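You operate a simulated robot arm through the tools that you are given. There is no shell and no other tool. Be economical: measure what you need, move in short steps, check, and stop when the job is done.

The job below is to be done with a simulated two-armed robot. You get a single attempt, and the scene is never put back.

## Task
On the top of the kitting table, fold the flat blue rag in half and then in half again.
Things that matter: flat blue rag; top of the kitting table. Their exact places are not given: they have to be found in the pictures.

Only the result counts: the job must be done as asked and must still hold three seconds after the hand-in. Knocking over, shifting, dropping, spilling or breaking anything else fails it. Flat cloth is picked up by pressing the open fingertips on it (5 to 10 N) and closing them slowly along it; thin cloth reads only 2 to 8 mm in the jaws.

## Robot
Two 7-joint arms with two-finger grippers on one trunk, on a base that drives. Base frame: it is fixed to the floor where the robot stands at the start and does not move with it; the origin is under the middle of the robot, x ahead of it, y to its left, z up; the surface under the hand at the start is at about z = 0.8. Units: m, degrees, N and s.
The left shoulder is at the start at [0.078, 0.151, 0.938], the right one opposite. With the tool pointing down near the work surface each hand reaches from about 0.24 to 0.78 m from the robot's upright axis, wherever it stands, measured 20 degrees to its own side. Places, roughly: top of the kitting table [0.6, 0.1, 0.8]. Payload 2.54 kg a hand.
Tool frame (each hand has its own): the origin (TCP) lies between the finger pads and is the grasp point; the fingertips stand 0.03 m ahead of it; z points along the fingers, y is the line along which they close. Largest opening 0.116 m; the body of the gripper starts 0.095 m behind the TCP.
Orientation is that of the tool frame in the base frame, as [roll, pitch, yaw] about the fixed x, y, z axes, in that order (R = Rz(yaw) Ry(pitch) Rx(roll)). With the fingers straight down and closing along the base's y, the tool's x points along the base's -x, its y along +y and its z along -z.

## Interface
- The arms move only by the tool drive_tool. It takes "left_steps", "right_steps" or both (then of equal length, played together; a hand with none holds still); each is a list of rows, each a list of 7 numbers: the shift along the tool's x, y, z in mm, then the turn, a rotation vector about the tool's x, y, z in degrees, then the opening, from 0 (shut) to 1 (fully open). In form: [[x, y, z, ax, ay, az, gripper], ...]. A call has 1 to 20 rows; each row shifts and turns the commanded pose from where the row before left it, along the tool's axes as they then stand. Rows are played at 5 a second. More than 0.05 m and 8.6 degrees between two rows, or a gripper value outside its range, and nothing of the call is played. A pose out of reach is approached as far as the arm can. The call stops where the force on the tool passes 40 N (or 10 N more than at its start, if that is more) or the arm is blocked; 0.2 s more then pass. Each finger travels about 0.072 m/s and halts on what it meets, pressing with about 41 N; the grip force reading is that of the motor and also rises with nothing between the fingers. The clock runs only during rows and for 0.2 s after the last one: add rows that do not move to give the fingers time. The reply holds the time, the measured pose of the TCP, the force on the tool along the base axes, the opening and the grip force, in the units named above and with some noise, with the torque about the TCP (base axes, N m) and any sound that the robot's microphone picked up.
- Cameras (640 x 400 px; columns grow to the right, rows downward): "scene" is now at [0.1603, 0.0073, 1.0892]; the picture's right is [0.07, -1.00, 0.00], its down [-0.25, -0.02, -0.97] and it looks along [0.96, 0.07, -0.25] (base axes); focal length 214 px, centre (320, 200). "left" rides on the left gripper at [0.069, 0.015, -0.122] in its tool frame; the picture's right is [-0.21, 0.98, 0.00], its down [-0.83, -0.18, -0.53] and it looks along [-0.52, -0.11, 0.85] (tool axes); focal length 251 px, centre (320, 200). "right" rides on the right gripper at [0.069, -0.015, -0.122] in its tool frame; the picture's right is [0.21, 0.98, 0.00], its down [-0.83, 0.18, -0.53] and it looks along [-0.52, 0.11, 0.85] (tool axes); focal length 251 px, centre (320, 200).
- snapshot(camera): a new picture of that camera. No time passes.
- move_column(by): slides the trunk up (or, below 0, down) by that many m; the arms and the scene camera ride with it, the base frame stays. It gives what a move gives, with no picture.
- steer(legs): drives the robot by 1 to 6 legs, each [ahead, left, turn to the left] in m, m and degrees, along the robot's own axes; the way and the turn of a leg run together, so that a leg with both is an arc; at most 1.5 m and 180 degrees a leg. The arms and the cameras ride along, it lands a little off, and it stops where it bumps. It gives what a move gives.
- turn_head(pan, tilt): turns the head with the scene camera to pan (to the left, within 80 degrees either way) and tilt (down, from -29 to 69), counted from straight ahead of the robot. It gives what a move gives.
- point_at(camera, pixels): for up to 12 pixels [column, row] of the newest picture of that camera ("zoom" is the newest enlarged one), the place [x, y, z] in the base frame of the surface seen there, good to about 0.003 m. No time passes.
- enlarge(camera, box): a new picture of the part [left, top, right, bottom] of that camera's present view, enlarged. No time passes.
- sign_off(): hands the job in; it is judged then, once.

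Work in short steps. Measure before you move; look again where a grasp or a placing could have gone wrong, and mend it. You have 80 turns and 58 pictures in all, those below and enlarged ones among them. Open the grippers and draw the arms clear of the work before you hand the job in, unless the task says otherwise; then end with one line.

The tools are called after "Emit:" by a JSON object that holds its "name" and its "arguments". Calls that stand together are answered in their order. drive_tool: Moves the arms, as the interface text tells. Its arguments: {"type":"object","properties":{"left_steps":{"type":"array","items":{"type":"array","items":{"type":"number"}}},"right_steps":{"type":"array","items":{"type":"array","items":{"type":"number"}}}},"required":[]} The other tools are called the same way: move_column (by) slides the trunk up or down; steer (legs) drives the base; turn_head (pan, tilt) turns the head that bears the scene camera; snapshot (camera) takes a picture; point_at (camera, pixels) gives the place of the surface under pixels of a picture; enlarge (camera, box) takes an enlarged picture of a part of a camera's view; sign_off () hands the job in.

At the start:

```text
time: 0.0
left_position: [0.3733, 0.1612, 1.0141]
left_tcp_rot: [-179.9, 0.0, 180.0]
left_wrist_force: [-0.1, 1.0, 0.0]
left_wrist_torque: [0.01, -0.01, -0.01]
left_finger_gap: 0.1159
left_grasp_force: 0.0
right_position: [0.3992, -0.0817, 0.9513]
right_tcp_rot: [-180.0, 0.0, 179.9]
right_wrist_force: [-0.6, 0.3, 0.1]
right_wrist_torque: [-0.02, 0.03, -0.03]
right_finger_gap: 0.116
right_grasp_force: 0.1
trunk travel left (down, up): [-0.175, 0.114]
robot x, y, heading: [-0.0028, 0.0019, 0.2]
head pan, tilt: [4.1, 14.7]
```

scene: 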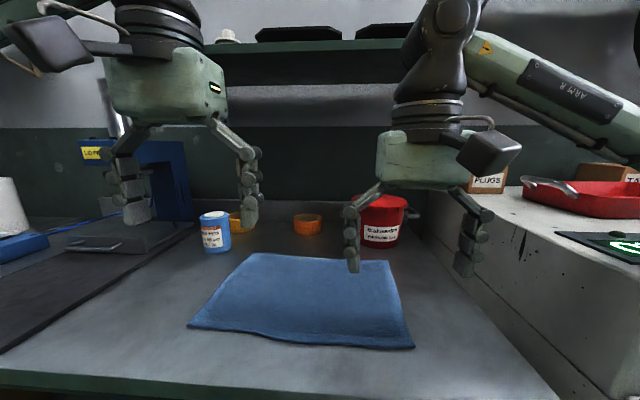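
right: 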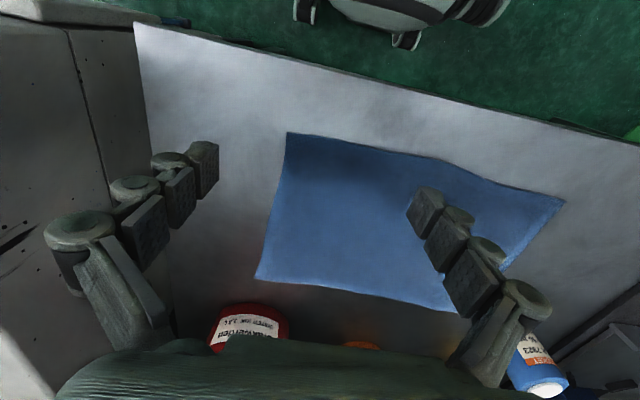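
left: 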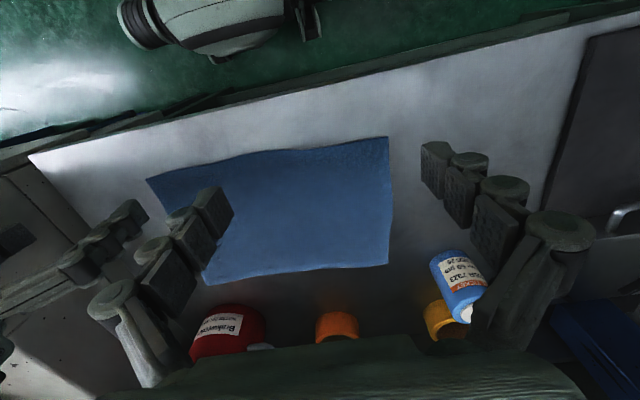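

The rag's corners appear in the scene picture at about (190,325), (412,347), (387,262), (254,254). I measure them and some table points.

Emit:
{"name": "point_at", "arguments": {"camera": "scene", "pixels": [[190, 325], [411, 346], [386, 263], [255, 255], [300, 340], [320, 300], [300, 365], [450, 330], [212, 245], [308, 230], [380, 240], [150, 330]]}}

Emit:
{"name": "point_at", "arguments": {"camera": "right", "pixels": [[288, 134], [562, 202], [257, 278], [420, 155], [350, 290], [345, 142]]}}

Emit:
{"name": "point_at", "arguments": {"camera": "left", "pixels": [[387, 138], [387, 263], [148, 180], [208, 282], [270, 152], [300, 271], [388, 200]]}}

```text
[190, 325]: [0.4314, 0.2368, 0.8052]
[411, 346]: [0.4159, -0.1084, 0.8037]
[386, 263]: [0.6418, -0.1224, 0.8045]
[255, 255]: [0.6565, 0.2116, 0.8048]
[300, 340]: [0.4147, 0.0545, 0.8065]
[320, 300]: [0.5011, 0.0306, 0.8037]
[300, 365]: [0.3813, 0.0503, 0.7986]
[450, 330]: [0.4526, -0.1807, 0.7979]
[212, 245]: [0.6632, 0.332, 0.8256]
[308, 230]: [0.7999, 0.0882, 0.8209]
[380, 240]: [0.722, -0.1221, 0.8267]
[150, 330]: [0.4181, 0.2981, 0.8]
```

```text
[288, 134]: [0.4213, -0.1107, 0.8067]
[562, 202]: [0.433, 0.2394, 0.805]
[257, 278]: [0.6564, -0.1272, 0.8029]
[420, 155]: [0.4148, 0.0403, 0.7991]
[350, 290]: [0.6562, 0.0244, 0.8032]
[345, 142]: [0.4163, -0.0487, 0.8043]
```

```text
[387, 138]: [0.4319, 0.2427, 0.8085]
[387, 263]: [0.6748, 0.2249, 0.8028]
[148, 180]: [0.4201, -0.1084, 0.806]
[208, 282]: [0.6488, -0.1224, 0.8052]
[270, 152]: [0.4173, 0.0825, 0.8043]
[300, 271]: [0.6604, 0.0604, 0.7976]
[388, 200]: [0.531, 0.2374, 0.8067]
```

The rag spans about x 0.42–0.67 and y −0.12–0.24, 5 mm above the table at 0.798. I plan to fold the far edge onto the near edge with both hands, so I check how high and how close the tub, the cups and the bottle behind it stand.

Emit:
{"name": "point_at", "arguments": {"camera": "scene", "pixels": [[378, 203], [400, 205], [375, 247], [395, 247], [215, 216], [225, 250], [212, 252], [308, 217], [240, 225], [365, 225], [307, 236], [228, 230]]}}

Emit:
{"name": "enlarge", "arguments": {"camera": "scene", "box": [180, 180, 440, 360]}}

```text
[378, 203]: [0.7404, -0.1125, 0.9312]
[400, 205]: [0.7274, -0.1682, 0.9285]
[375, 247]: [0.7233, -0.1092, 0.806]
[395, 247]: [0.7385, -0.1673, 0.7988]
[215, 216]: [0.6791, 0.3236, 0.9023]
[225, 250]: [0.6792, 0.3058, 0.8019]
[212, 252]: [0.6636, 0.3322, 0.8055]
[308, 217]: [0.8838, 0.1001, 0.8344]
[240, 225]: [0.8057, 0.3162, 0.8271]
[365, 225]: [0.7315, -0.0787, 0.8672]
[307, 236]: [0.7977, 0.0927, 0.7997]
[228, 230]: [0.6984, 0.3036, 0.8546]
```

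```text
2.22 times, centred on (310, 270) of scene
```

zoom: 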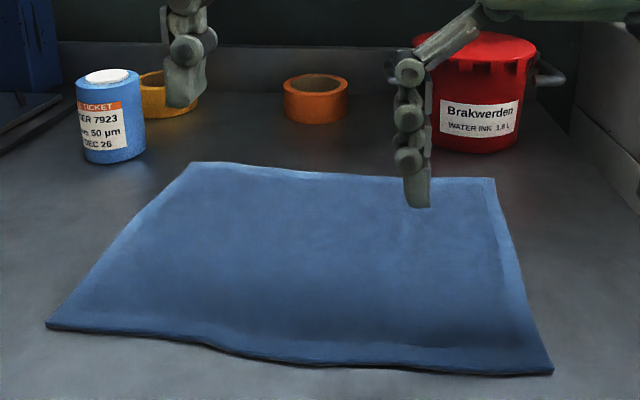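

The tub top is at z≈0.93 with its front at x≈0.72, and the bottle stands at y≈0.30+, so a far-edge grasp closing along x clears both. I move the hands above the far corners with jaws partly closed and then yaw each one 90°.

Emit:
{"name": "drive_tool", "arguments": {"left_steps": [[-40, 5, 5, 0, 0, 0, 0.8], [-40, 5, 5, 0, 0, 0, 0.6], [-40, 5, 5, 0, 0, 0, 0.4], [-40, 5, 5, 0, 0, 0, 0.35], [-40, 5, 5, 0, 0, 0, 0.35], [-40, 5, 5, 0, 0, 0, 0.35], [-39, 4, 5, 0, 0, 0, 0.35], [0, 0, 5, 0, 0, -8.2, 0.35], [0, 0, 0, 0, 0, -8.2, 0.35], [0, 0, 0, 0, 0, -8.2, 0.35], [0, 0, 0, 0, 0, -8.2, 0.35], [0, 0, 0, 0, 0, -8.2, 0.35], [0, 0, 0, 0, 0, -8.2, 0.35], [0, 0, 0, 0, 0, -8.2, 0.35], [0, 0, 0, 0, 0, -8.2, 0.35], [0, 0, 0, 0, 0, -8.2, 0.35], [0, 0, 0, 0, 0, -8.2, 0.35], [0, 0, 0, 0, 0, -8, 0.35]], "right_steps": [[-35, -1, -2, 0, 0, 0, 0.8], [-35, -1, -2, 0, 0, 0, 0.6], [-35, -1, -2, 0, 0, 0, 0.4], [-35, -1, -2, 0, 0, 0, 0.35], [-35, -1, -2, 0, 0, 0, 0.35], [-35, -1, -2, 0, 0, 0, 0.35], [-31, -2, -2, 0, 0, 0, 0.35], [0, 0, 0, 0, 0, 8.2, 0.35], [0, 0, 0, 0, 0, 8.2, 0.35], [0, 0, 0, 0, 0, 8.2, 0.35], [0, 0, 0, 0, 0, 8.2, 0.35], [0, 0, 0, 0, 0, 8.2, 0.35], [0, 0, 0, 0, 0, 8.2, 0.35], [0, 0, 0, 0, 0, 8.2, 0.35], [0, 0, 0, 0, 0, 8.2, 0.35], [0, 0, 0, 0, 0, 8.2, 0.35], [0, 0, 0, 0, 0, 8.2, 0.35], [0, 0, 0, 0, 0, 8, 0.35]]}}

Emit:
{"name": "snapshot", "arguments": {"camera": "scene"}}

Emit:
{"name": "snapshot", "arguments": {"camera": "right"}}

Emit:
{"name": "snapshot", "arguments": {"camera": "left"}}

```text
time: 3.8
left_position: [0.653, 0.1959, 0.9747]
left_tcp_rot: [-180.0, -0.2, -89.8]
left_wrist_force: [-0.2, 0.1, 0.0]
left_wrist_torque: [-0.02, -0.02, -0.01]
left_finger_gap: 0.0404
left_grasp_force: 0.0
right_position: [0.6394, -0.0905, 0.9637]
right_tcp_rot: [180.0, 0.0, 89.8]
right_wrist_force: [-0.4, 0.7, -0.2]
right_wrist_torque: [0.01, -0.01, 0.01]
right_finger_gap: 0.0408
right_grasp_force: 0.0
trunk travel left (down, up): [-0.175, 0.114]
robot x, y, heading: [0.0006, 0.0009, -0.0]
head pan, tilt: [4.1, 14.7]
```

```text
53 pictures are left
```

scene: 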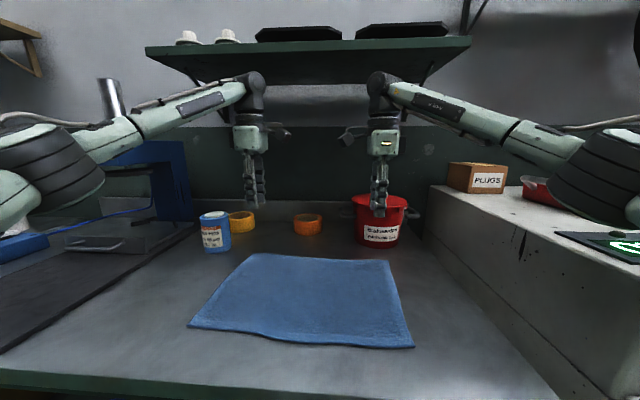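

```text
52 pictures are left
```

right: 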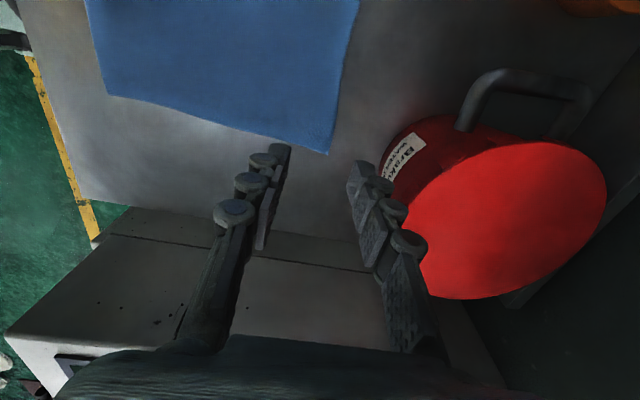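

```text
51 pictures are left
```

left: 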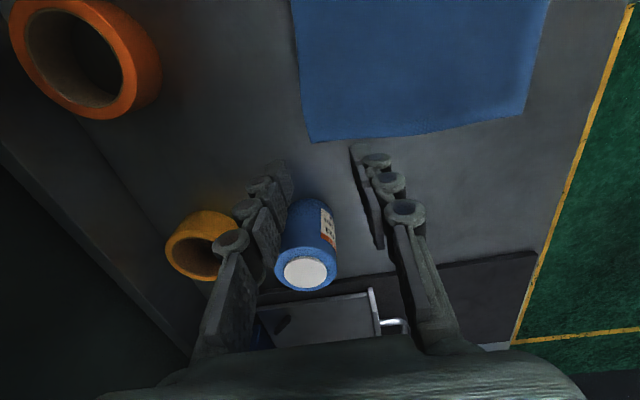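

Both hands are in place and clear. I measure the far corners in the hand pictures: right at (329,154), left at (312,142).

Emit:
{"name": "point_at", "arguments": {"camera": "right", "pixels": [[328, 152], [336, 100], [342, 60], [300, 143], [345, 100], [395, 180]]}}

Emit:
{"name": "point_at", "arguments": {"camera": "left", "pixels": [[312, 140], [303, 100], [298, 60], [345, 138], [520, 115]]}}

```text
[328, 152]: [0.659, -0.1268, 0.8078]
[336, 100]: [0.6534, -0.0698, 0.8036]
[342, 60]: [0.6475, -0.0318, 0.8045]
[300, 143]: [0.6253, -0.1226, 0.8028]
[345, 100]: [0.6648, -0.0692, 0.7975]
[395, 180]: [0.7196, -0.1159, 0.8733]
```

```text
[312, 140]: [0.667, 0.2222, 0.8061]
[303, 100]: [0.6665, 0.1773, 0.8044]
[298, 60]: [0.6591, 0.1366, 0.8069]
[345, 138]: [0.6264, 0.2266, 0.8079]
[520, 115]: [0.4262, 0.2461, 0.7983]
```

Edges at the grips are x≈0.667 (left) and 0.656 (right), so both jaw centres suit. I descend to about 8 mm above the cloth, shifting slightly outward.

Emit:
{"name": "drive_tool", "arguments": {"left_steps": [[-3, 0, 33, 0, 0, 0, 0.35], [-4, 0, 40, 0, 0, 0, 0.35], [-4, 0, 40, 0, 0, 0, 0.35], [0, 0, 18, 0, 0, 0, 0.35], [0, 0, 0, 0, 0, 0, 0.35]], "right_steps": [[-5, 0, 30, 0, 0, 0, 0.35], [-5, 0, 35, 0, 0, 0, 0.35], [-5, 0, 35, 0, 0, 0, 0.35], [0, 0, 20, 0, 0, 0, 0.35], [0, 0, 0, 0, 0, 0, 0.35]]}}

Emit:
{"name": "enlarge", "arguments": {"camera": "scene", "box": [180, 180, 440, 360]}}

```text
time: 5.0
left_position: [0.6536, 0.2131, 0.8439]
left_tcp_rot: [-179.8, -0.7, -89.9]
left_wrist_force: [0.2, 0.1, 0.1]
left_wrist_torque: [-0.02, -0.04, -0.01]
left_finger_gap: 0.0405
left_grasp_force: 0.0
right_position: [0.6415, -0.0948, 0.8621]
right_tcp_rot: [178.3, 0.6, 90.3]
right_wrist_force: [-0.4, -0.1, 0.6]
right_wrist_torque: [-0.04, -0.04, 0.0]
right_finger_gap: 0.0407
right_grasp_force: 0.0
trunk travel left (down, up): [-0.175, 0.114]
robot x, y, heading: [0.0033, -0.0012, 0.3]
head pan, tilt: [4.1, 14.7]
```

```text
2.22 times, centred on (310, 270) of scene
```

zoom: 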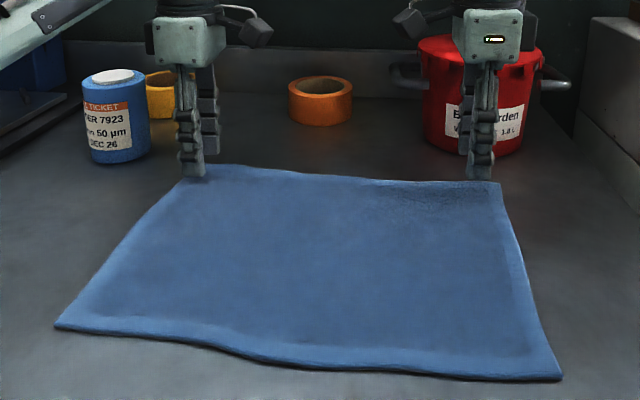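

The right hand stopped at z=0.862 instead of about 0.843 with no force, so it may only be lagging or at a joint limit. I wait briefly and read it again.

Emit:
{"name": "drive_tool", "arguments": {"right_steps": [[0, 0, 0, 0, 0, 0, 0.35], [0, 0, 0, 0, 0, 0, 0.35]]}}

Emit:
{"name": "snapshot", "arguments": {"camera": "right"}}

```text
time: 5.6
left_position: [0.6538, 0.2127, 0.8424]
left_tcp_rot: [180.0, -0.6, -89.9]
left_wrist_force: [0.2, 0.3, 0.7]
left_wrist_torque: [-0.03, 0.05, -0.04]
left_finger_gap: 0.0407
left_grasp_force: 0.0
right_position: [0.6428, -0.0956, 0.8637]
right_tcp_rot: [178.3, 0.6, 90.1]
right_wrist_force: [0.5, -0.3, 0.4]
right_wrist_torque: [0.01, -0.01, 0.02]
right_finger_gap: 0.0404
right_grasp_force: 0.0
trunk travel left (down, up): [-0.175, 0.114]
robot x, y, heading: [-0.0044, 0.0044, 0.5]
head pan, tilt: [4.1, 14.7]
```

```text
49 pictures are left
```

right: 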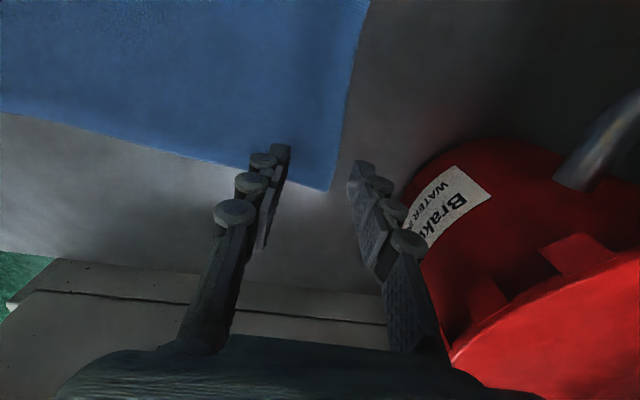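

The right arm is at a reach limit, not in contact. I raise both hands and then lower the trunk 45 mm, so the same height sits well within its range.

Emit:
{"name": "drive_tool", "arguments": {"left_steps": [[3, 0, -25, 0, 0, 0, 0.35], [3, 0, -25, 0, 0, 0, 0.35], [0, 0, 0, 0, 0, 0, 0.35]], "right_steps": [[0, 0, -20, 0, 0, 0, 0.35], [0, 0, -25, 0, 0, 0, 0.35], [0, 0, 0, 0, 0, 0, 0.35]]}}

Emit:
{"name": "move_column", "arguments": {"by": -0.04}}

```text
time: 6.4
left_position: [0.6522, 0.1999, 0.8901]
left_tcp_rot: [179.9, -0.2, -90.0]
left_wrist_force: [-0.2, 0.7, -0.1]
left_wrist_torque: [0.01, 0.0, -0.01]
left_finger_gap: 0.0408
left_grasp_force: 0.0
right_position: [0.6404, -0.1076, 0.8837]
right_tcp_rot: [-179.8, -0.1, 89.9]
right_wrist_force: [-0.8, -0.5, 0.7]
right_wrist_torque: [-0.03, 0.0, -0.01]
right_finger_gap: 0.0405
right_grasp_force: 0.1
trunk travel left (down, up): [-0.175, 0.114]
robot x, y, heading: [-0.0006, -0.0027, -0.2]
head pan, tilt: [4.1, 14.7]
```

```text
time: 7.2
left_position: [0.6528, 0.2031, 0.8608]
left_tcp_rot: [-179.8, -0.4, -90.0]
left_wrist_force: [-0.8, 0.1, 0.3]
left_wrist_torque: [-0.01, 0.01, 0.0]
left_finger_gap: 0.0408
left_grasp_force: 0.0
right_position: [0.6423, -0.1039, 0.9047]
right_tcp_rot: [175.0, 0.3, 90.1]
right_wrist_force: [-0.2, 0.3, -0.3]
right_wrist_torque: [0.0, -0.02, -0.01]
right_finger_gap: 0.0404
right_grasp_force: 0.1
trunk travel left (down, up): [-0.135, 0.154]
robot x, y, heading: [-0.0014, 0.001, 0.1]
head pan, tilt: [4.1, 14.7]
```

Lowering the trunk made the right arm worse (it now hangs at 0.905), so the limit is of the opposite sense. I raise the trunk to 60 mm above the start instead and see whether the right arm frees up.

Emit:
{"name": "move_column", "arguments": {"by": 0.1}}

Emit:
{"name": "drive_tool", "arguments": {"right_steps": [[0, 0, 20, 0, 0, 0, 0.35], [0, 0, 30, 0, 0, 0, 0.35], [0, 0, 0, 0, 0, 0, 0.35]], "left_steps": [[0, 0, 20, 0, 0, 0, 0.35], [0, 0, 30, 0, 0, 0, 0.35], [0, 0, 0, 0, 0, 0, 0.35]]}}

```text
time: 8.6
left_position: [0.6546, 0.2002, 0.9519]
left_tcp_rot: [179.9, -0.2, -90.0]
left_wrist_force: [0.4, 0.0, -0.5]
left_wrist_torque: [-0.03, 0.01, 0.01]
left_finger_gap: 0.0405
left_grasp_force: 0.1
right_position: [0.6414, -0.1051, 0.9475]
right_tcp_rot: [-179.9, 0.0, 89.9]
right_wrist_force: [0.5, 0.5, 0.3]
right_wrist_torque: [-0.05, 0.0, 0.01]
right_finger_gap: 0.0408
right_grasp_force: 0.1
trunk travel left (down, up): [-0.235, 0.054]
robot x, y, heading: [0.0002, -0.0002, -0.0]
head pan, tilt: [4.1, 14.7]
```

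```text
time: 9.4
left_position: [0.6532, 0.201, 0.901]
left_tcp_rot: [-179.9, 0.0, -89.8]
left_wrist_force: [-0.4, 0.3, 0.0]
left_wrist_torque: [0.01, 0.01, 0.03]
left_finger_gap: 0.0406
left_grasp_force: 0.0
right_position: [0.6407, -0.1062, 0.8982]
right_tcp_rot: [179.9, 0.1, 90.0]
right_wrist_force: [0.3, 0.0, 0.6]
right_wrist_torque: [0.0, -0.02, -0.02]
right_finger_gap: 0.0408
right_grasp_force: 0.0
trunk travel left (down, up): [-0.235, 0.054]
robot x, y, heading: [-0.0015, -0.002, 0.1]
head pan, tilt: [4.1, 14.7]
```

Both arms now follow exactly. I descend to about z=0.842 with each hand.

Emit:
{"name": "drive_tool", "arguments": {"right_steps": [[0, 0, 25, 0, 0, 0, 0.35], [0, 0, 25, 0, 0, 0, 0.35], [0, 0, 5, 0, 0, 0, 0.35], [0, 0, 0, 0, 0, 0, 0.35]], "left_steps": [[0, 0, 25, 0, 0, 0, 0.35], [0, 0, 25, 0, 0, 0, 0.35], [0, 0, 8, 0, 0, 0, 0.35], [0, 0, 0, 0, 0, 0, 0.35]]}}

Emit:
{"name": "snapshot", "arguments": {"camera": "right"}}

Emit:
{"name": "snapshot", "arguments": {"camera": "left"}}

```text
time: 10.4
left_position: [0.6518, 0.2017, 0.8435]
left_tcp_rot: [-180.0, -0.1, -90.0]
left_wrist_force: [-0.5, -0.3, 0.2]
left_wrist_torque: [-0.01, 0.03, -0.01]
left_finger_gap: 0.0406
left_grasp_force: 0.1
right_position: [0.6413, -0.1058, 0.843]
right_tcp_rot: [-180.0, 0.0, 90.0]
right_wrist_force: [-0.6, 1.5, 0.3]
right_wrist_torque: [-0.02, -0.01, 0.0]
right_finger_gap: 0.0404
right_grasp_force: 0.1
trunk travel left (down, up): [-0.235, 0.054]
robot x, y, heading: [-0.0023, -0.0005, 0.1]
head pan, tilt: [4.1, 14.7]
```

```text
48 pictures are left
```

right: 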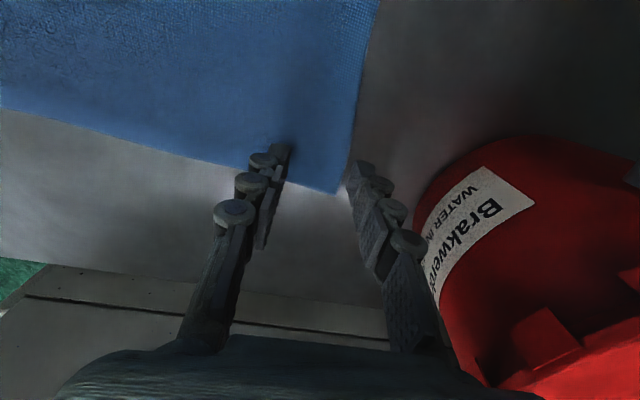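

```text
47 pictures are left
```

left: 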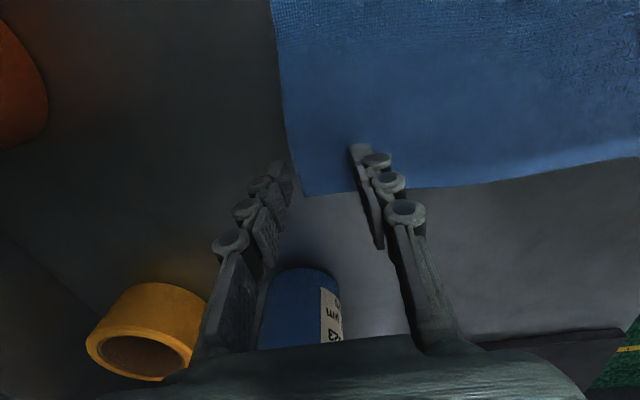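

Corners sit between the fingers, with the inner finger over cloth and the outer one just past the edge. I lower in 2 mm rows to touch down.

Emit:
{"name": "drive_tool", "arguments": {"right_steps": [[0, 0, 3, 0, 0, 0, 0.35], [0, 0, 3, 0, 0, 0, 0.35], [0, 0, 2, 0, 0, 0, 0.35], [0, 0, 1, 0, 0, 0, 0.35], [0, 0, 1, 0, 0, 0, 0.35]], "left_steps": [[0, 0, 3, 0, 0, 0, 0.35], [0, 0, 3, 0, 0, 0, 0.35], [0, 0, 2, 0, 0, 0, 0.35], [0, 0, 1, 0, 0, 0, 0.35], [0, 0, 1, 0, 0, 0, 0.35]]}}

```text
time: 11.6
left_position: [0.6527, 0.2, 0.8345]
left_tcp_rot: [179.9, 0.0, -90.0]
left_wrist_force: [1.0, 0.2, 0.6]
left_wrist_torque: [-0.01, 0.0, -0.04]
left_finger_gap: 0.0407
left_grasp_force: 0.1
right_position: [0.6417, -0.1055, 0.8345]
right_tcp_rot: [-180.0, -0.1, 89.9]
right_wrist_force: [-0.1, 0.5, 0.5]
right_wrist_torque: [0.0, 0.02, -0.03]
right_finger_gap: 0.0404
right_grasp_force: 0.0
trunk travel left (down, up): [-0.235, 0.054]
robot x, y, heading: [-0.0003, -0.0013, 0.2]
head pan, tilt: [4.1, 14.7]
```

Not touching yet (0.6 N), so I continue in 1 mm rows.

Emit:
{"name": "drive_tool", "arguments": {"right_steps": [[0, 0, 1, 0, 0, 0, 0.35], [0, 0, 1, 0, 0, 0, 0.35], [0, 0, 1, 0, 0, 0, 0.35], [0, 0, 0, 0, 0, 0, 0.35]], "left_steps": [[0, 0, 1, 0, 0, 0, 0.35], [0, 0, 1, 0, 0, 0, 0.35], [0, 0, 1, 0, 0, 0, 0.35], [0, 0, 0, 0, 0, 0, 0.35]]}}

```text
time: 12.6
left_position: [0.6534, 0.1993, 0.8324]
left_tcp_rot: [-179.9, -0.2, -90.0]
left_wrist_force: [0.4, 0.3, 4.7]
left_wrist_torque: [0.01, 0.1, -0.01]
left_finger_gap: 0.0409
left_grasp_force: 0.2
right_position: [0.6402, -0.1031, 0.83]
right_tcp_rot: [180.0, 0.0, 90.0]
right_wrist_force: [-0.6, -0.1, 10.3]
right_wrist_torque: [-0.02, 0.31, -0.01]
right_finger_gap: 0.0421
right_grasp_force: 0.7
trunk travel left (down, up): [-0.235, 0.054]
robot x, y, heading: [-0.0019, 0.0009, 0.1]
head pan, tilt: [4.1, 14.7]
```

Contact: left 4.7 N, right 10.3 N. I trim the press and close slowly along the cloth.

Emit:
{"name": "drive_tool", "arguments": {"right_steps": [[0, 0, -0.3, 0, 0, 0, 0.32], [0, 0, 0, 0, 0, 0, 0.29], [0, 0, 0, 0, 0, 0, 0.26], [0, 0, 0, 0, 0, 0, 0.23], [0, 0, 0, 0, 0, 0, 0.2], [0, 0, 0, 0, 0, 0, 0.17], [0, 0, 0, 0, 0, 0, 0.14], [0, 0, 0, 0, 0, 0, 0.11], [0, 0, 0, 0, 0, 0, 0.08], [0, 0, 0, 0, 0, 0, 0.05], [0, 0, 0, 0, 0, 0, 0.02], [0, 0, 0, 0, 0, 0, 0], [0, 0, 0, 0, 0, 0, 0]], "left_steps": [[0, 0, 0.7, 0, 0, 0, 0.32], [0, 0, 0, 0, 0, 0, 0.29], [0, 0, 0, 0, 0, 0, 0.26], [0, 0, 0, 0, 0, 0, 0.23], [0, 0, 0, 0, 0, 0, 0.2], [0, 0, 0, 0, 0, 0, 0.17], [0, 0, 0, 0, 0, 0, 0.14], [0, 0, 0, 0, 0, 0, 0.11], [0, 0, 0, 0, 0, 0, 0.08], [0, 0, 0, 0, 0, 0, 0.05], [0, 0, 0, 0, 0, 0, 0.02], [0, 0, 0, 0, 0, 0, 0], [0, 0, 0, 0, 0, 0, 0]]}}

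Emit:
{"name": "snapshot", "arguments": {"camera": "right"}}

Emit:
{"name": "snapshot", "arguments": {"camera": "left"}}

```text
time: 15.4
left_position: [0.6517, 0.201, 0.8321]
left_tcp_rot: [-180.0, -0.1, -89.8]
left_wrist_force: [-0.8, -1.0, 4.9]
left_wrist_torque: [-0.02, 0.06, 0.04]
left_finger_gap: 0.0061
left_grasp_force: 34.6
right_position: [0.6399, -0.1057, 0.8315]
right_tcp_rot: [179.9, 0.0, 90.1]
right_wrist_force: [-2.5, -0.4, 12.5]
right_wrist_torque: [0.01, 0.15, 0.01]
right_finger_gap: 0.0054
right_grasp_force: 34.0
trunk travel left (down, up): [-0.235, 0.054]
robot x, y, heading: [0.0014, 0.0017, -0.1]
head pan, tilt: [4.1, 14.7]
```

```text
46 pictures are left
```

right: 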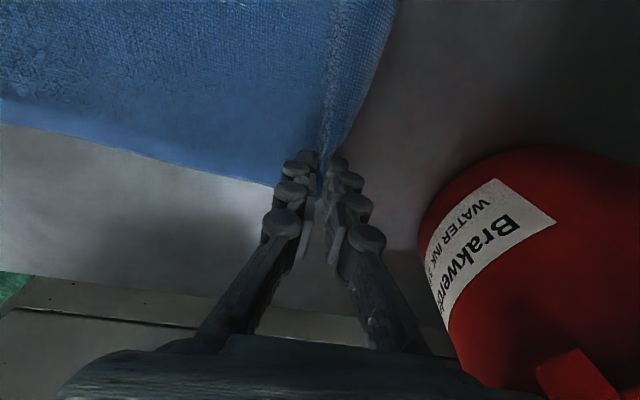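

```text
45 pictures are left
```

left: 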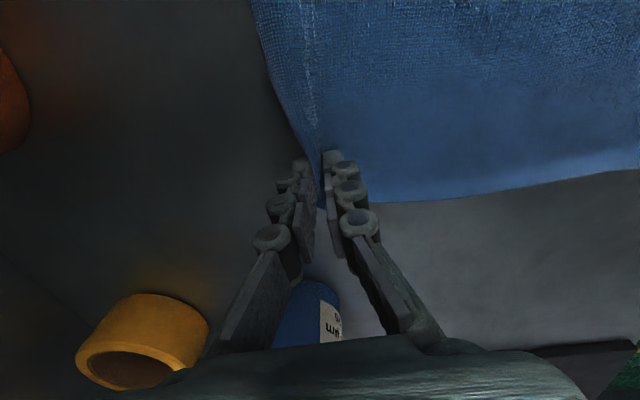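

Both jaws read 5–6 mm with cloth between them. I lift 50 mm and check the hold.

Emit:
{"name": "drive_tool", "arguments": {"right_steps": [[0, 0, -15, 0, 0, 0, 0], [0, 0, -20, 0, 0, 0, 0], [0, 0, -15, 0, 0, 0, 0], [0, 0, 0, 0, 0, 0, 0]], "left_steps": [[0, 0, -15, 0, 0, 0, 0], [0, 0, -20, 0, 0, 0, 0], [0, 0, -15, 0, 0, 0, 0], [0, 0, 0, 0, 0, 0, 0]]}}

Emit:
{"name": "enlarge", "arguments": {"camera": "scene", "box": [160, 160, 460, 360]}}

```text
time: 16.4
left_position: [0.6538, 0.2009, 0.8791]
left_tcp_rot: [180.0, 0.0, -90.0]
left_wrist_force: [-0.4, -0.2, 0.9]
left_wrist_torque: [-0.03, 0.01, -0.01]
left_finger_gap: 0.0047
left_grasp_force: 33.9
right_position: [0.642, -0.1052, 0.8781]
right_tcp_rot: [-180.0, 0.0, 90.0]
right_wrist_force: [-0.6, 2.2, -0.3]
right_wrist_torque: [0.0, 0.01, -0.02]
right_finger_gap: 0.0051
right_grasp_force: 34.3
trunk travel left (down, up): [-0.235, 0.054]
robot x, y, heading: [0.0002, -0.0015, -0.0]
head pan, tilt: [4.1, 14.7]
```

```text
2.00 times, centred on (310, 260) of scene
```

zoom: 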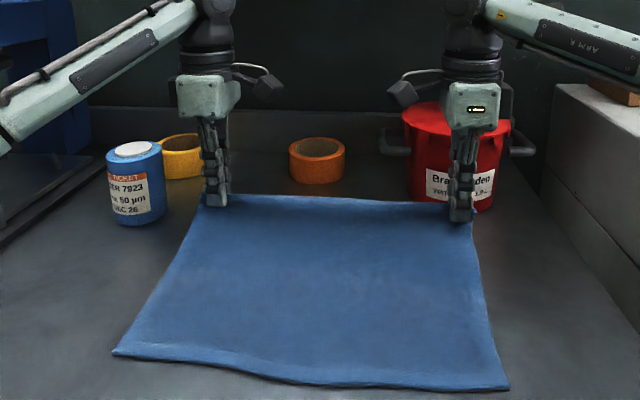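

Both corners are held. I carry them along a low arc to above the crease line (x≈0.545, tips ~90 mm up) and tilt the hands 30° so the fingers point away from the robot.

Emit:
{"name": "drive_tool", "arguments": {"left_steps": [[0, 21, -14, 0, 0, 0, 0], [0, 21, -12, 0, 0, 0, 0], [0, 21, -9, 0, 0, 0, 0], [0, 21, -5, 0, 0, 0, 0], [0, 22, -2, 0, 0, 0, 0], [0, 4, 0, 7.5, 0, 0, 0], [0, 4, 0, 7.5, 0, 0, 0], [0, 4, 0, 7.5, 0, 0, 0], [0, 4, 0, 7.5, 0, 0, 0], [0, 0, 0, 0, 0, 0, 0]], "right_steps": [[0, -21, -14, 0, 0, 0, 0], [0, -21, -12, 0, 0, 0, 0], [0, -21, -9, 0, 0, 0, 0], [0, -21, -5, 0, 0, 0, 0], [0, -20, -2, 0, 0, 0, 0], [0, -4, 0, -7.5, 0, 0, 0], [0, -4, 0, -7.5, 0, 0, 0], [0, -4, 0, -7.5, 0, 0, 0], [0, -4, 0, -7.5, 0, 0, 0], [0, 0, 0, 0, 0, 0, 0]]}}

Emit:
{"name": "snapshot", "arguments": {"camera": "scene"}}

```text
time: 18.6
left_position: [0.5325, 0.2005, 0.9206]
left_tcp_rot: [-150.0, -0.1, -89.9]
left_wrist_force: [0.4, -0.7, 0.8]
left_wrist_torque: [-0.02, 0.02, 0.0]
left_finger_gap: 0.0045
left_grasp_force: 32.8
right_position: [0.5222, -0.1054, 0.9195]
right_tcp_rot: [150.0, -0.1, 90.1]
right_wrist_force: [0.2, 0.6, -0.4]
right_wrist_torque: [0.01, 0.02, 0.01]
right_finger_gap: 0.0049
right_grasp_force: 33.5
trunk travel left (down, up): [-0.235, 0.054]
robot x, y, heading: [-0.0009, 0.0033, 0.0]
head pan, tilt: [4.1, 14.7]
```

```text
43 pictures are left
```

scene: 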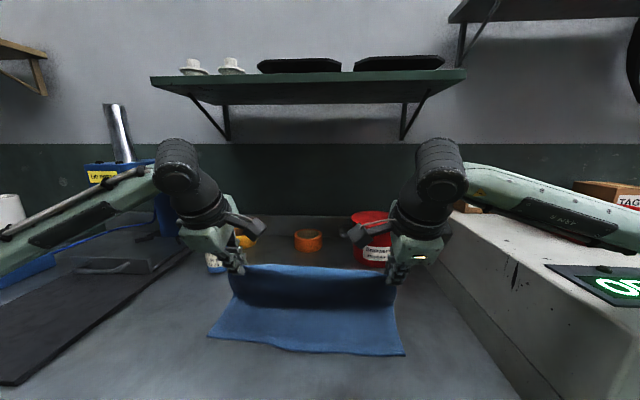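

The rag hangs cleanly over its crease between both hands. I bring the held edge down toward the near edge along the rest of the arc.

Emit:
{"name": "drive_tool", "arguments": {"left_steps": [[0, 18.8, -7.4, 0, 0, 0, 0], [0, 21.3, -3.1, 0, 0, 0, 0], [0, 22.6, 3.1, 0, 0, 0, 0], [0, 22.1, 10.3, 0, 0, 0, 0], [0, 18.7, 12.3, 0, 0, 0, 0], [0, 6.1, 4.6, 0, 0, 0, 0], [0, 0, 0, 0, 0, 0, 0]], "right_steps": [[0, -18.8, -7.4, 0, 0, 0, 0], [0, -21.3, -3.1, 0, 0, 0, 0], [0, -22.6, 3.1, 0, 0, 0, 0], [0, -22.1, 10.3, 0, 0, 0, 0], [0, -18.7, 12.3, 0, 0, 0, 0], [0, -6.1, 4.6, 0, 0, 0, 0], [0, 0, 0, 0, 0, 0, 0]]}}

Emit:
{"name": "turn_head", "arguments": {"pan": 4, "tilt": 35}}

Emit:
{"name": "enlarge", "arguments": {"camera": "scene", "box": [140, 130, 480, 343]}}

```text
time: 20.4
left_position: [0.4402, 0.2074, 0.8497]
left_tcp_rot: [-149.4, -0.9, -90.0]
left_wrist_force: [-0.5, -1.1, 0.3]
left_wrist_torque: [-0.02, 0.05, 0.0]
left_finger_gap: 0.0044
left_grasp_force: 33.3
right_position: [0.4383, -0.0979, 0.8783]
right_tcp_rot: [145.4, 0.7, 89.9]
right_wrist_force: [-0.5, 1.0, -0.7]
right_wrist_torque: [0.0, 0.05, 0.0]
right_finger_gap: 0.0047
right_grasp_force: 33.4
trunk travel left (down, up): [-0.235, 0.054]
robot x, y, heading: [0.0023, -0.0013, -0.2]
head pan, tilt: [4.1, 14.7]
stopped in row 7 (right hand): the arm was blocked; the commanded pose is now the measured one
```

```text
time: 21.2
left_position: [0.4408, 0.2069, 0.8511]
left_tcp_rot: [-149.2, -0.9, -89.9]
left_wrist_force: [0.0, -0.1, -0.3]
left_wrist_torque: [-0.02, 0.01, -0.01]
left_finger_gap: 0.0044
left_grasp_force: 32.9
right_position: [0.4374, -0.0979, 0.8767]
right_tcp_rot: [145.7, 0.8, 90.0]
right_wrist_force: [-0.6, 1.4, -0.7]
right_wrist_torque: [0.0, 0.07, -0.03]
right_finger_gap: 0.005
right_grasp_force: 33.7
trunk travel left (down, up): [-0.235, 0.054]
robot x, y, heading: [0.0025, -0.0036, 0.1]
head pan, tilt: [4.0, 35.0]
```

```text
1.88 times, centred on (310, 236) of scene
```

zoom: 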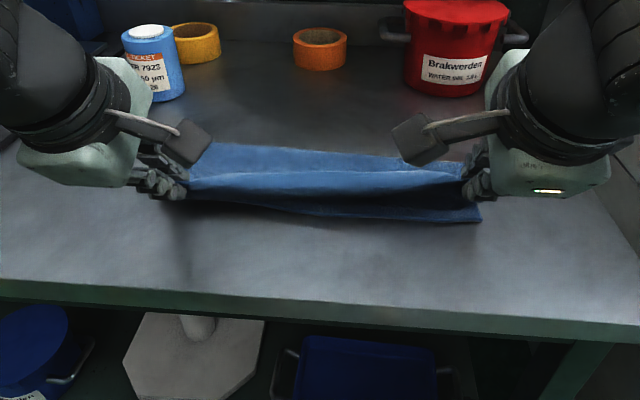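

The right arm meets a joint limit at this tilt (tip ~28 mm higher than the left one). I reduce the right hand's tilt by 20° and then lower it.

Emit:
{"name": "drive_tool", "arguments": {"right_steps": [[0, 3, 0, 6.8, 0, 0, 0], [0, 3, 0, 6.8, 0, 0, 0], [0, 3, 0, 6.8, 0, 0, 0], [0, -4.1, 15.5, 0, 0, 0, 0], [0, -4.1, 15.5, 0, 0, 0, 0], [0, 0, 0, 0, 0, 0, 0]]}}

Emit:
{"name": "enlarge", "arguments": {"camera": "scene", "box": [140, 130, 480, 343]}}

Emit:
{"name": "snapshot", "arguments": {"camera": "right"}}

Emit:
{"name": "snapshot", "arguments": {"camera": "left"}}

```text
time: 22.8
left_position: [0.4394, 0.2049, 0.8503]
left_tcp_rot: [-149.3, -0.9, -90.1]
left_wrist_force: [-0.9, -2.9, -0.6]
left_wrist_torque: [-0.05, 0.02, -0.06]
left_finger_gap: 0.0046
left_grasp_force: 33.3
right_position: [0.4577, -0.1021, 0.8834]
right_tcp_rot: [160.5, 0.7, 89.2]
right_wrist_force: [0.1, 3.0, -0.6]
right_wrist_torque: [0.05, 0.05, 0.0]
right_finger_gap: 0.0052
right_grasp_force: 33.8
trunk travel left (down, up): [-0.235, 0.054]
robot x, y, heading: [-0.003, 0.0002, -0.2]
head pan, tilt: [4.0, 35.0]
stopped in row 6 (right hand): the arm was blocked; the commanded pose is now the measured one
```

```text
1.88 times, centred on (310, 236) of scene
```

zoom: 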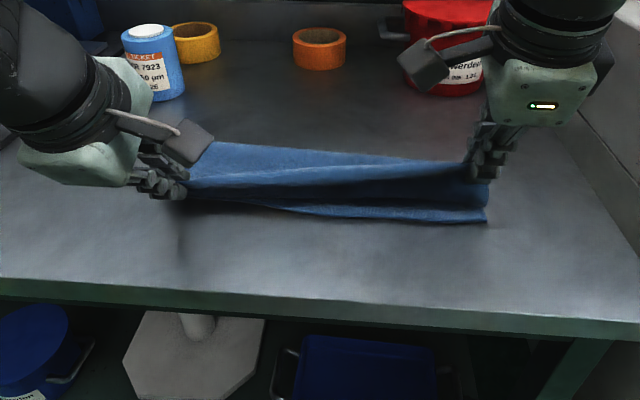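

```text
40 pictures are left
```

right: 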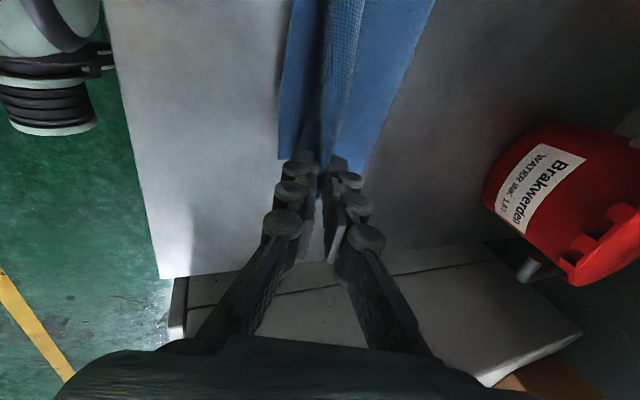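

```text
39 pictures are left
```

left: 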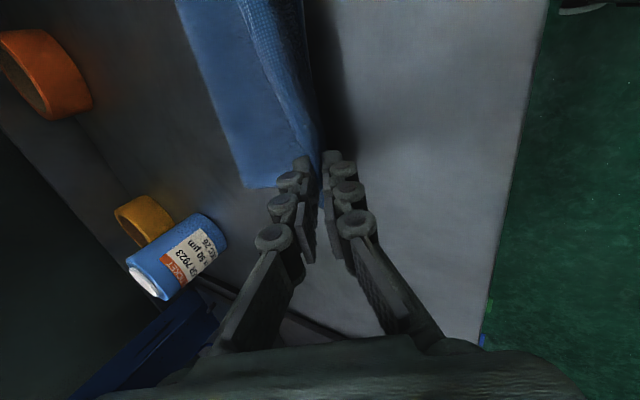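

The right hand is still limited near z≈0.88, and earlier raising the trunk freed this arm. I raise the trunk 30 mm, then lower both hands again.

Emit:
{"name": "move_column", "arguments": {"by": 0.03}}

Emit:
{"name": "drive_tool", "arguments": {"left_steps": [[0, 7.5, 13, 0, 0, 0, 0], [0, 7.5, 13, 0, 0, 0, 0], [0, 0, 0, 0, 0, 0, 0]], "right_steps": [[0, -9, 14, 0, 0, 0, 0], [0, -9, 14, 0, 0, 0, 0], [0, 0, 0, 0, 0, 0, 0]]}}

```text
time: 23.6
left_position: [0.4487, 0.1999, 0.8753]
left_tcp_rot: [-150.0, -0.2, -89.8]
left_wrist_force: [-0.6, -1.6, 0.6]
left_wrist_torque: [-0.07, 0.0, -0.01]
left_finger_gap: 0.0043
left_grasp_force: 33.9
right_position: [0.4635, -0.1084, 0.897]
right_tcp_rot: [162.8, -0.1, 89.5]
right_wrist_force: [-0.1, 1.8, -0.3]
right_wrist_torque: [0.03, 0.0, 0.01]
right_finger_gap: 0.0049
right_grasp_force: 33.6
trunk travel left (down, up): [-0.265, 0.024]
robot x, y, heading: [0.0004, 0.0006, 0.2]
head pan, tilt: [4.0, 35.0]
```

```text
time: 24.4
left_position: [0.4463, 0.2024, 0.8483]
left_tcp_rot: [-149.8, -0.5, -89.9]
left_wrist_force: [0.4, -2.4, 0.3]
left_wrist_torque: [-0.08, 0.02, -0.04]
left_finger_gap: 0.0042
left_grasp_force: 33.6
right_position: [0.4539, -0.1054, 0.8744]
right_tcp_rot: [161.7, 0.3, 89.5]
right_wrist_force: [0.0, 1.9, -0.5]
right_wrist_torque: [0.01, -0.02, 0.02]
right_finger_gap: 0.0048
right_grasp_force: 33.4
trunk travel left (down, up): [-0.265, 0.024]
robot x, y, heading: [0.0008, -0.0023, -0.0]
head pan, tilt: [4.0, 35.0]
```

That helped (right 0.883 → 0.874, left exact). I use the remaining 24 mm of trunk travel and lower again.

Emit:
{"name": "move_column", "arguments": {"by": 0.023}}

Emit:
{"name": "drive_tool", "arguments": {"left_steps": [[0, 6, 10, 0, 0, 0, 0], [0, 6, 10, 0, 0, 0, 0], [0, 0, 0, 0, 0, 0, 0]], "right_steps": [[0, -4, 12, 2, 0, 0, 0], [0, -4, 12, 2, 0, 0, 0], [0, 0, 0, 2, 0, 0, 0]]}}

```text
time: 25.0
left_position: [0.4482, 0.1995, 0.8707]
left_tcp_rot: [-150.1, -0.2, -89.9]
left_wrist_force: [0.7, -2.4, -0.3]
left_wrist_torque: [-0.04, 0.02, -0.03]
left_finger_gap: 0.0043
left_grasp_force: 33.3
right_position: [0.4531, -0.1107, 0.8879]
right_tcp_rot: [162.8, 0.0, 89.4]
right_wrist_force: [0.4, 2.0, 0.7]
right_wrist_torque: [0.08, -0.03, 0.01]
right_finger_gap: 0.0048
right_grasp_force: 34.0
trunk travel left (down, up): [-0.288, 0.001]
robot x, y, heading: [-0.0011, 0.0004, 0.1]
head pan, tilt: [4.0, 35.0]
```

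```text
time: 25.8
left_position: [0.4485, 0.1989, 0.8492]
left_tcp_rot: [-150.0, -0.2, -89.9]
left_wrist_force: [0.8, -2.1, 0.4]
left_wrist_torque: [-0.03, 0.03, -0.01]
left_finger_gap: 0.0044
left_grasp_force: 32.9
right_position: [0.4524, -0.1112, 0.865]
right_tcp_rot: [168.4, 0.2, 89.3]
right_wrist_force: [0.7, 1.8, 0.3]
right_wrist_torque: [0.06, -0.07, -0.01]
right_finger_gap: 0.005
right_grasp_force: 33.7
trunk travel left (down, up): [-0.288, 0.001]
robot x, y, heading: [-0.0001, -0.0037, -0.1]
head pan, tilt: [4.0, 35.0]
```

The right hand follows its command now (z 0.865). I lower it 20 mm more and ease the sideways tension by 4 mm.

Emit:
{"name": "drive_tool", "arguments": {"right_steps": [[2, -2, 10, 0, 0, 0, 0], [2, -2, 9, 0, 0, 0, 0], [0, 0, 0, 0, 0, 0, 0]]}}

Emit:
{"name": "enlarge", "arguments": {"camera": "scene", "box": [140, 150, 480, 363]}}

Emit:
{"name": "snapshot", "arguments": {"camera": "right"}}

Emit:
{"name": "snapshot", "arguments": {"camera": "left"}}

```text
time: 26.6
left_position: [0.4352, 0.1994, 0.854]
left_tcp_rot: [-148.9, -0.4, -90.1]
left_wrist_force: [-1.1, -2.2, 0.0]
left_wrist_torque: [-0.04, -0.04, 0.0]
left_finger_gap: 0.0044
left_grasp_force: 33.7
right_position: [0.4403, -0.1092, 0.8503]
right_tcp_rot: [167.8, 0.5, 88.8]
right_wrist_force: [0.3, 1.0, 0.4]
right_wrist_torque: [0.05, -0.09, -0.01]
right_finger_gap: 0.0048
right_grasp_force: 34.0
trunk travel left (down, up): [-0.288, 0.001]
robot x, y, heading: [-0.0039, -0.0028, -0.2]
head pan, tilt: [4.0, 35.0]
```

```text
1.88 times, centred on (310, 256) of scene
```

zoom: 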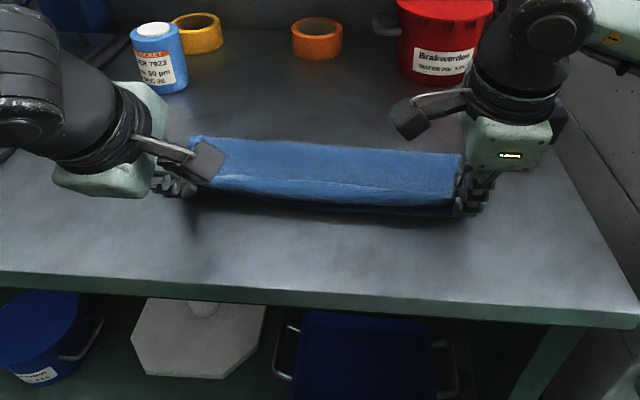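

```text
37 pictures are left
```

right: 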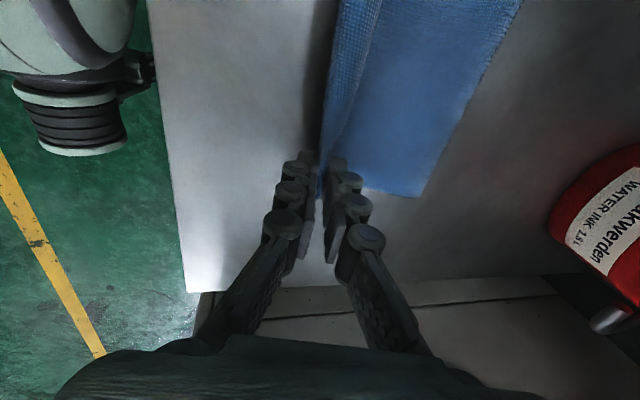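

```text
36 pictures are left
```

left: 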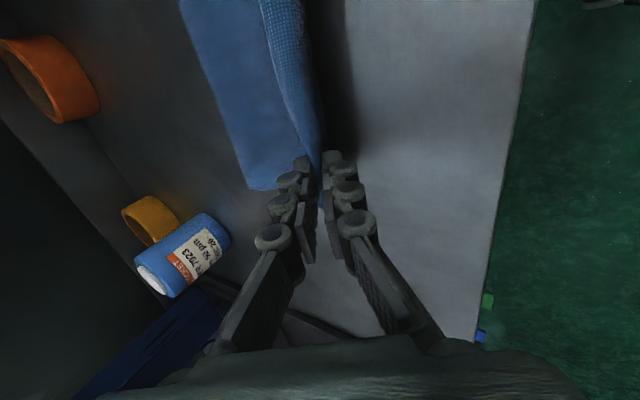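

Both readings shifted about 13 mm toward the robot, so I hold still one step and re-measure. I also measure the crease and the visible edges.

Emit:
{"name": "drive_tool", "arguments": {"right_steps": [[0, 0, 0, 0, 0, 0, 0], [0, 0, 0, 0, 0, 0, 0]]}}

Emit:
{"name": "point_at", "arguments": {"camera": "zoom", "pixels": [[200, 138], [330, 149], [455, 158], [230, 195], [330, 205], [440, 210], [330, 175], [330, 200], [340, 225], [300, 182]]}}

Emit:
{"name": "point_at", "arguments": {"camera": "right", "pixels": [[425, 192], [515, 20], [312, 130], [345, 30], [325, 80], [345, 185]]}}

Emit:
{"name": "point_at", "arguments": {"camera": "left", "pixels": [[248, 185], [190, 25], [310, 130], [275, 50], [335, 80], [320, 200]]}}

```text
time: 27.2
left_position: [0.4379, 0.1997, 0.8547]
left_tcp_rot: [-148.8, -0.4, -90.3]
left_wrist_force: [-0.1, -0.6, -0.2]
left_wrist_torque: [-0.04, 0.0, 0.02]
left_finger_gap: 0.0044
left_grasp_force: 33.9
right_position: [0.4412, -0.1081, 0.8516]
right_tcp_rot: [167.9, 0.4, 88.8]
right_wrist_force: [-0.4, 1.6, -0.6]
right_wrist_torque: [-0.01, -0.05, -0.02]
right_finger_gap: 0.0049
right_grasp_force: 33.6
trunk travel left (down, up): [-0.288, 0.001]
robot x, y, heading: [-0.0004, -0.0013, -0.5]
head pan, tilt: [4.0, 35.0]
```

```text
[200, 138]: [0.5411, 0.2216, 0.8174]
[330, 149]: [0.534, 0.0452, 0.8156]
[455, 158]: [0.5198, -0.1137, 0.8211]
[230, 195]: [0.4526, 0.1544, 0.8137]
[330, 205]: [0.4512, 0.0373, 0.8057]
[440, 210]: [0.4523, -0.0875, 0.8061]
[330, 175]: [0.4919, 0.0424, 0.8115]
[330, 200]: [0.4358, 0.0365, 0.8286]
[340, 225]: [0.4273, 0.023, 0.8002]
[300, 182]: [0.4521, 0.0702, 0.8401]
```

```text
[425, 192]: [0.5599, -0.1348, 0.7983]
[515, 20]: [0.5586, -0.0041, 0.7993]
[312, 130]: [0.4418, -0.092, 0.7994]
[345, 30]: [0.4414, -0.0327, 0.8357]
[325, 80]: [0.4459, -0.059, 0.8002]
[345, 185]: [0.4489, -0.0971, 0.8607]
```

```text
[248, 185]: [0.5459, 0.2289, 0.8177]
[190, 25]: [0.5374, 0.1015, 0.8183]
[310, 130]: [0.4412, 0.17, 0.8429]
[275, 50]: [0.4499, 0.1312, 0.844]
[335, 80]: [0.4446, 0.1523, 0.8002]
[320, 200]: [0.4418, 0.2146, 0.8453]
```

The lower half's near edge is hard to see; I take a tighter zoom of the near edge before releasing.

Emit:
{"name": "enlarge", "arguments": {"camera": "scene", "box": [220, 210, 410, 329]}}

```text
3.36 times, centred on (315, 270) of scene
```

zoom: 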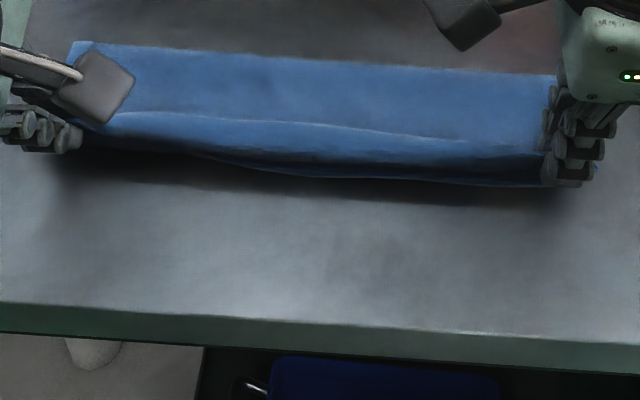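

Emit:
{"name": "point_at", "arguments": {"camera": "zoom", "pixels": [[240, 122], [240, 145], [240, 160], [340, 125], [340, 150], [340, 172], [460, 145], [460, 165], [460, 182], [530, 150], [530, 170], [530, 183]]}}

```text
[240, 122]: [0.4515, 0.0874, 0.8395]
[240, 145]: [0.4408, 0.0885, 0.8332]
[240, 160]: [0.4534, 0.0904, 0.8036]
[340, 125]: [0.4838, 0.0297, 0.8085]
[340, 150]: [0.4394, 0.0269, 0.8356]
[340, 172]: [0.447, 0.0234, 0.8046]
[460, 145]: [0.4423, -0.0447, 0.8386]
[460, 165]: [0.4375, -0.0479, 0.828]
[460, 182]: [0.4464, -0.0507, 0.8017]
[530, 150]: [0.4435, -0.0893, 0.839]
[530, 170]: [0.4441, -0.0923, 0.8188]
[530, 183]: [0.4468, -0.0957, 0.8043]
```

The front face runs from z≈0.84 (held strip) down to the lower edge at x≈0.45, so the held strip should go about 20 mm forward before it is laid down. I move both hands forward 20 mm and lower the tips to about 0.812.

Emit:
{"name": "drive_tool", "arguments": {"left_steps": [[0, -5, 8, 0, 0, 0, 0], [0, -5, 8, 0, 0, 0, 0], [0, 0, 7, 0, 0, 0, 0], [0, 0, 0, 0, 0, 0, 0]], "right_steps": [[0, 10, 3, 0, 0, 0, 0], [0, 10, 4, 0, 0, 0, 0], [0, 0, 5, 0, 0, 0, 0], [0, 0, 0, 0, 0, 0, 0]]}}

Emit:
{"name": "enlarge", "arguments": {"camera": "scene", "box": [200, 190, 430, 334]}}

```text
time: 28.2
left_position: [0.4568, 0.2018, 0.8409]
left_tcp_rot: [-148.7, -0.6, -90.2]
left_wrist_force: [-0.1, -2.4, 0.9]
left_wrist_torque: [-0.08, -0.05, 0.0]
left_finger_gap: 0.0043
left_grasp_force: 32.9
right_position: [0.4633, -0.1071, 0.85]
right_tcp_rot: [167.2, 0.4, 88.8]
right_wrist_force: [0.5, 1.5, 0.9]
right_wrist_torque: [0.04, 0.0, 0.01]
right_finger_gap: 0.005
right_grasp_force: 33.5
trunk travel left (down, up): [-0.288, 0.001]
robot x, y, heading: [0.0019, -0.003, -0.4]
head pan, tilt: [4.0, 35.0]
```

```text
2.78 times, centred on (315, 262) of scene
```

zoom: 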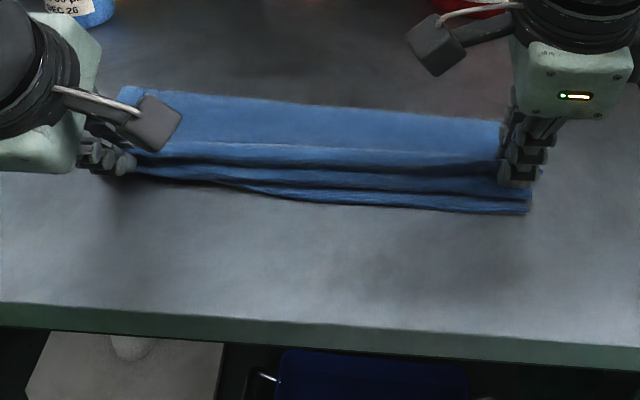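

The strip lies close above the lower half. I open both jaws slowly to about 17 mm and then draw back along the fingers.

Emit:
{"name": "drive_tool", "arguments": {"left_steps": [[0, 0, 0, 0, 0, 0, 0.06], [0, 0, 0, 0, 0, 0, 0.1], [0, 0, 0, 0, 0, 0, 0.15], [0, 0, 0, 0, 0, 0, 0.15], [0, 0, -8, 0, 0, 0, 0.15], [0, 0, -10, 0, 0, 0, 0.15], [0, 0, -15, 0, 0, 0, 0.18], [0, 0, -25, 0, 0, 0, 0.2]], "right_steps": [[0, 0, 0, 0, 0, 0, 0.06], [0, 0, 0, 0, 0, 0, 0.1], [0, 0, 0, 0, 0, 0, 0.15], [0, 0, 0, 0, 0, 0, 0.15], [0, 0, -8, 0, 0, 0, 0.15], [0, 0, -10, 0, 0, 0, 0.15], [0, 0, -15, 0, 0, 0, 0.18], [0, 0, -25, 0, 0, 0, 0.2]]}}

Emit:
{"name": "enlarge", "arguments": {"camera": "scene", "box": [200, 190, 430, 334]}}

```text
time: 30.0
left_position: [0.4471, 0.1995, 0.8817]
left_tcp_rot: [-150.2, 0.0, -89.9]
left_wrist_force: [0.5, 0.2, 0.3]
left_wrist_torque: [-0.03, -0.01, 0.01]
left_finger_gap: 0.0232
left_grasp_force: 0.0
left hand out of reach, approached as far as the arm can: row 8
right_position: [0.4661, -0.1036, 0.8913]
right_tcp_rot: [168.7, -0.1, 89.8]
right_wrist_force: [0.0, -0.2, 0.6]
right_wrist_torque: [0.0, 0.04, 0.02]
right_finger_gap: 0.0231
right_grasp_force: 0.1
trunk travel left (down, up): [-0.288, 0.001]
robot x, y, heading: [0.0006, -0.0022, 0.2]
head pan, tilt: [4.0, 35.0]
```

```text
2.78 times, centred on (315, 262) of scene
```

zoom: 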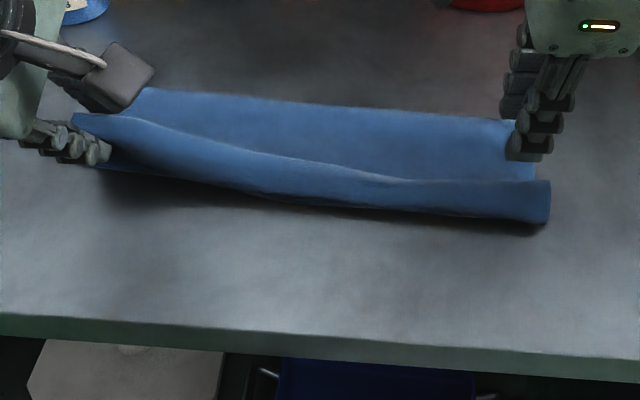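

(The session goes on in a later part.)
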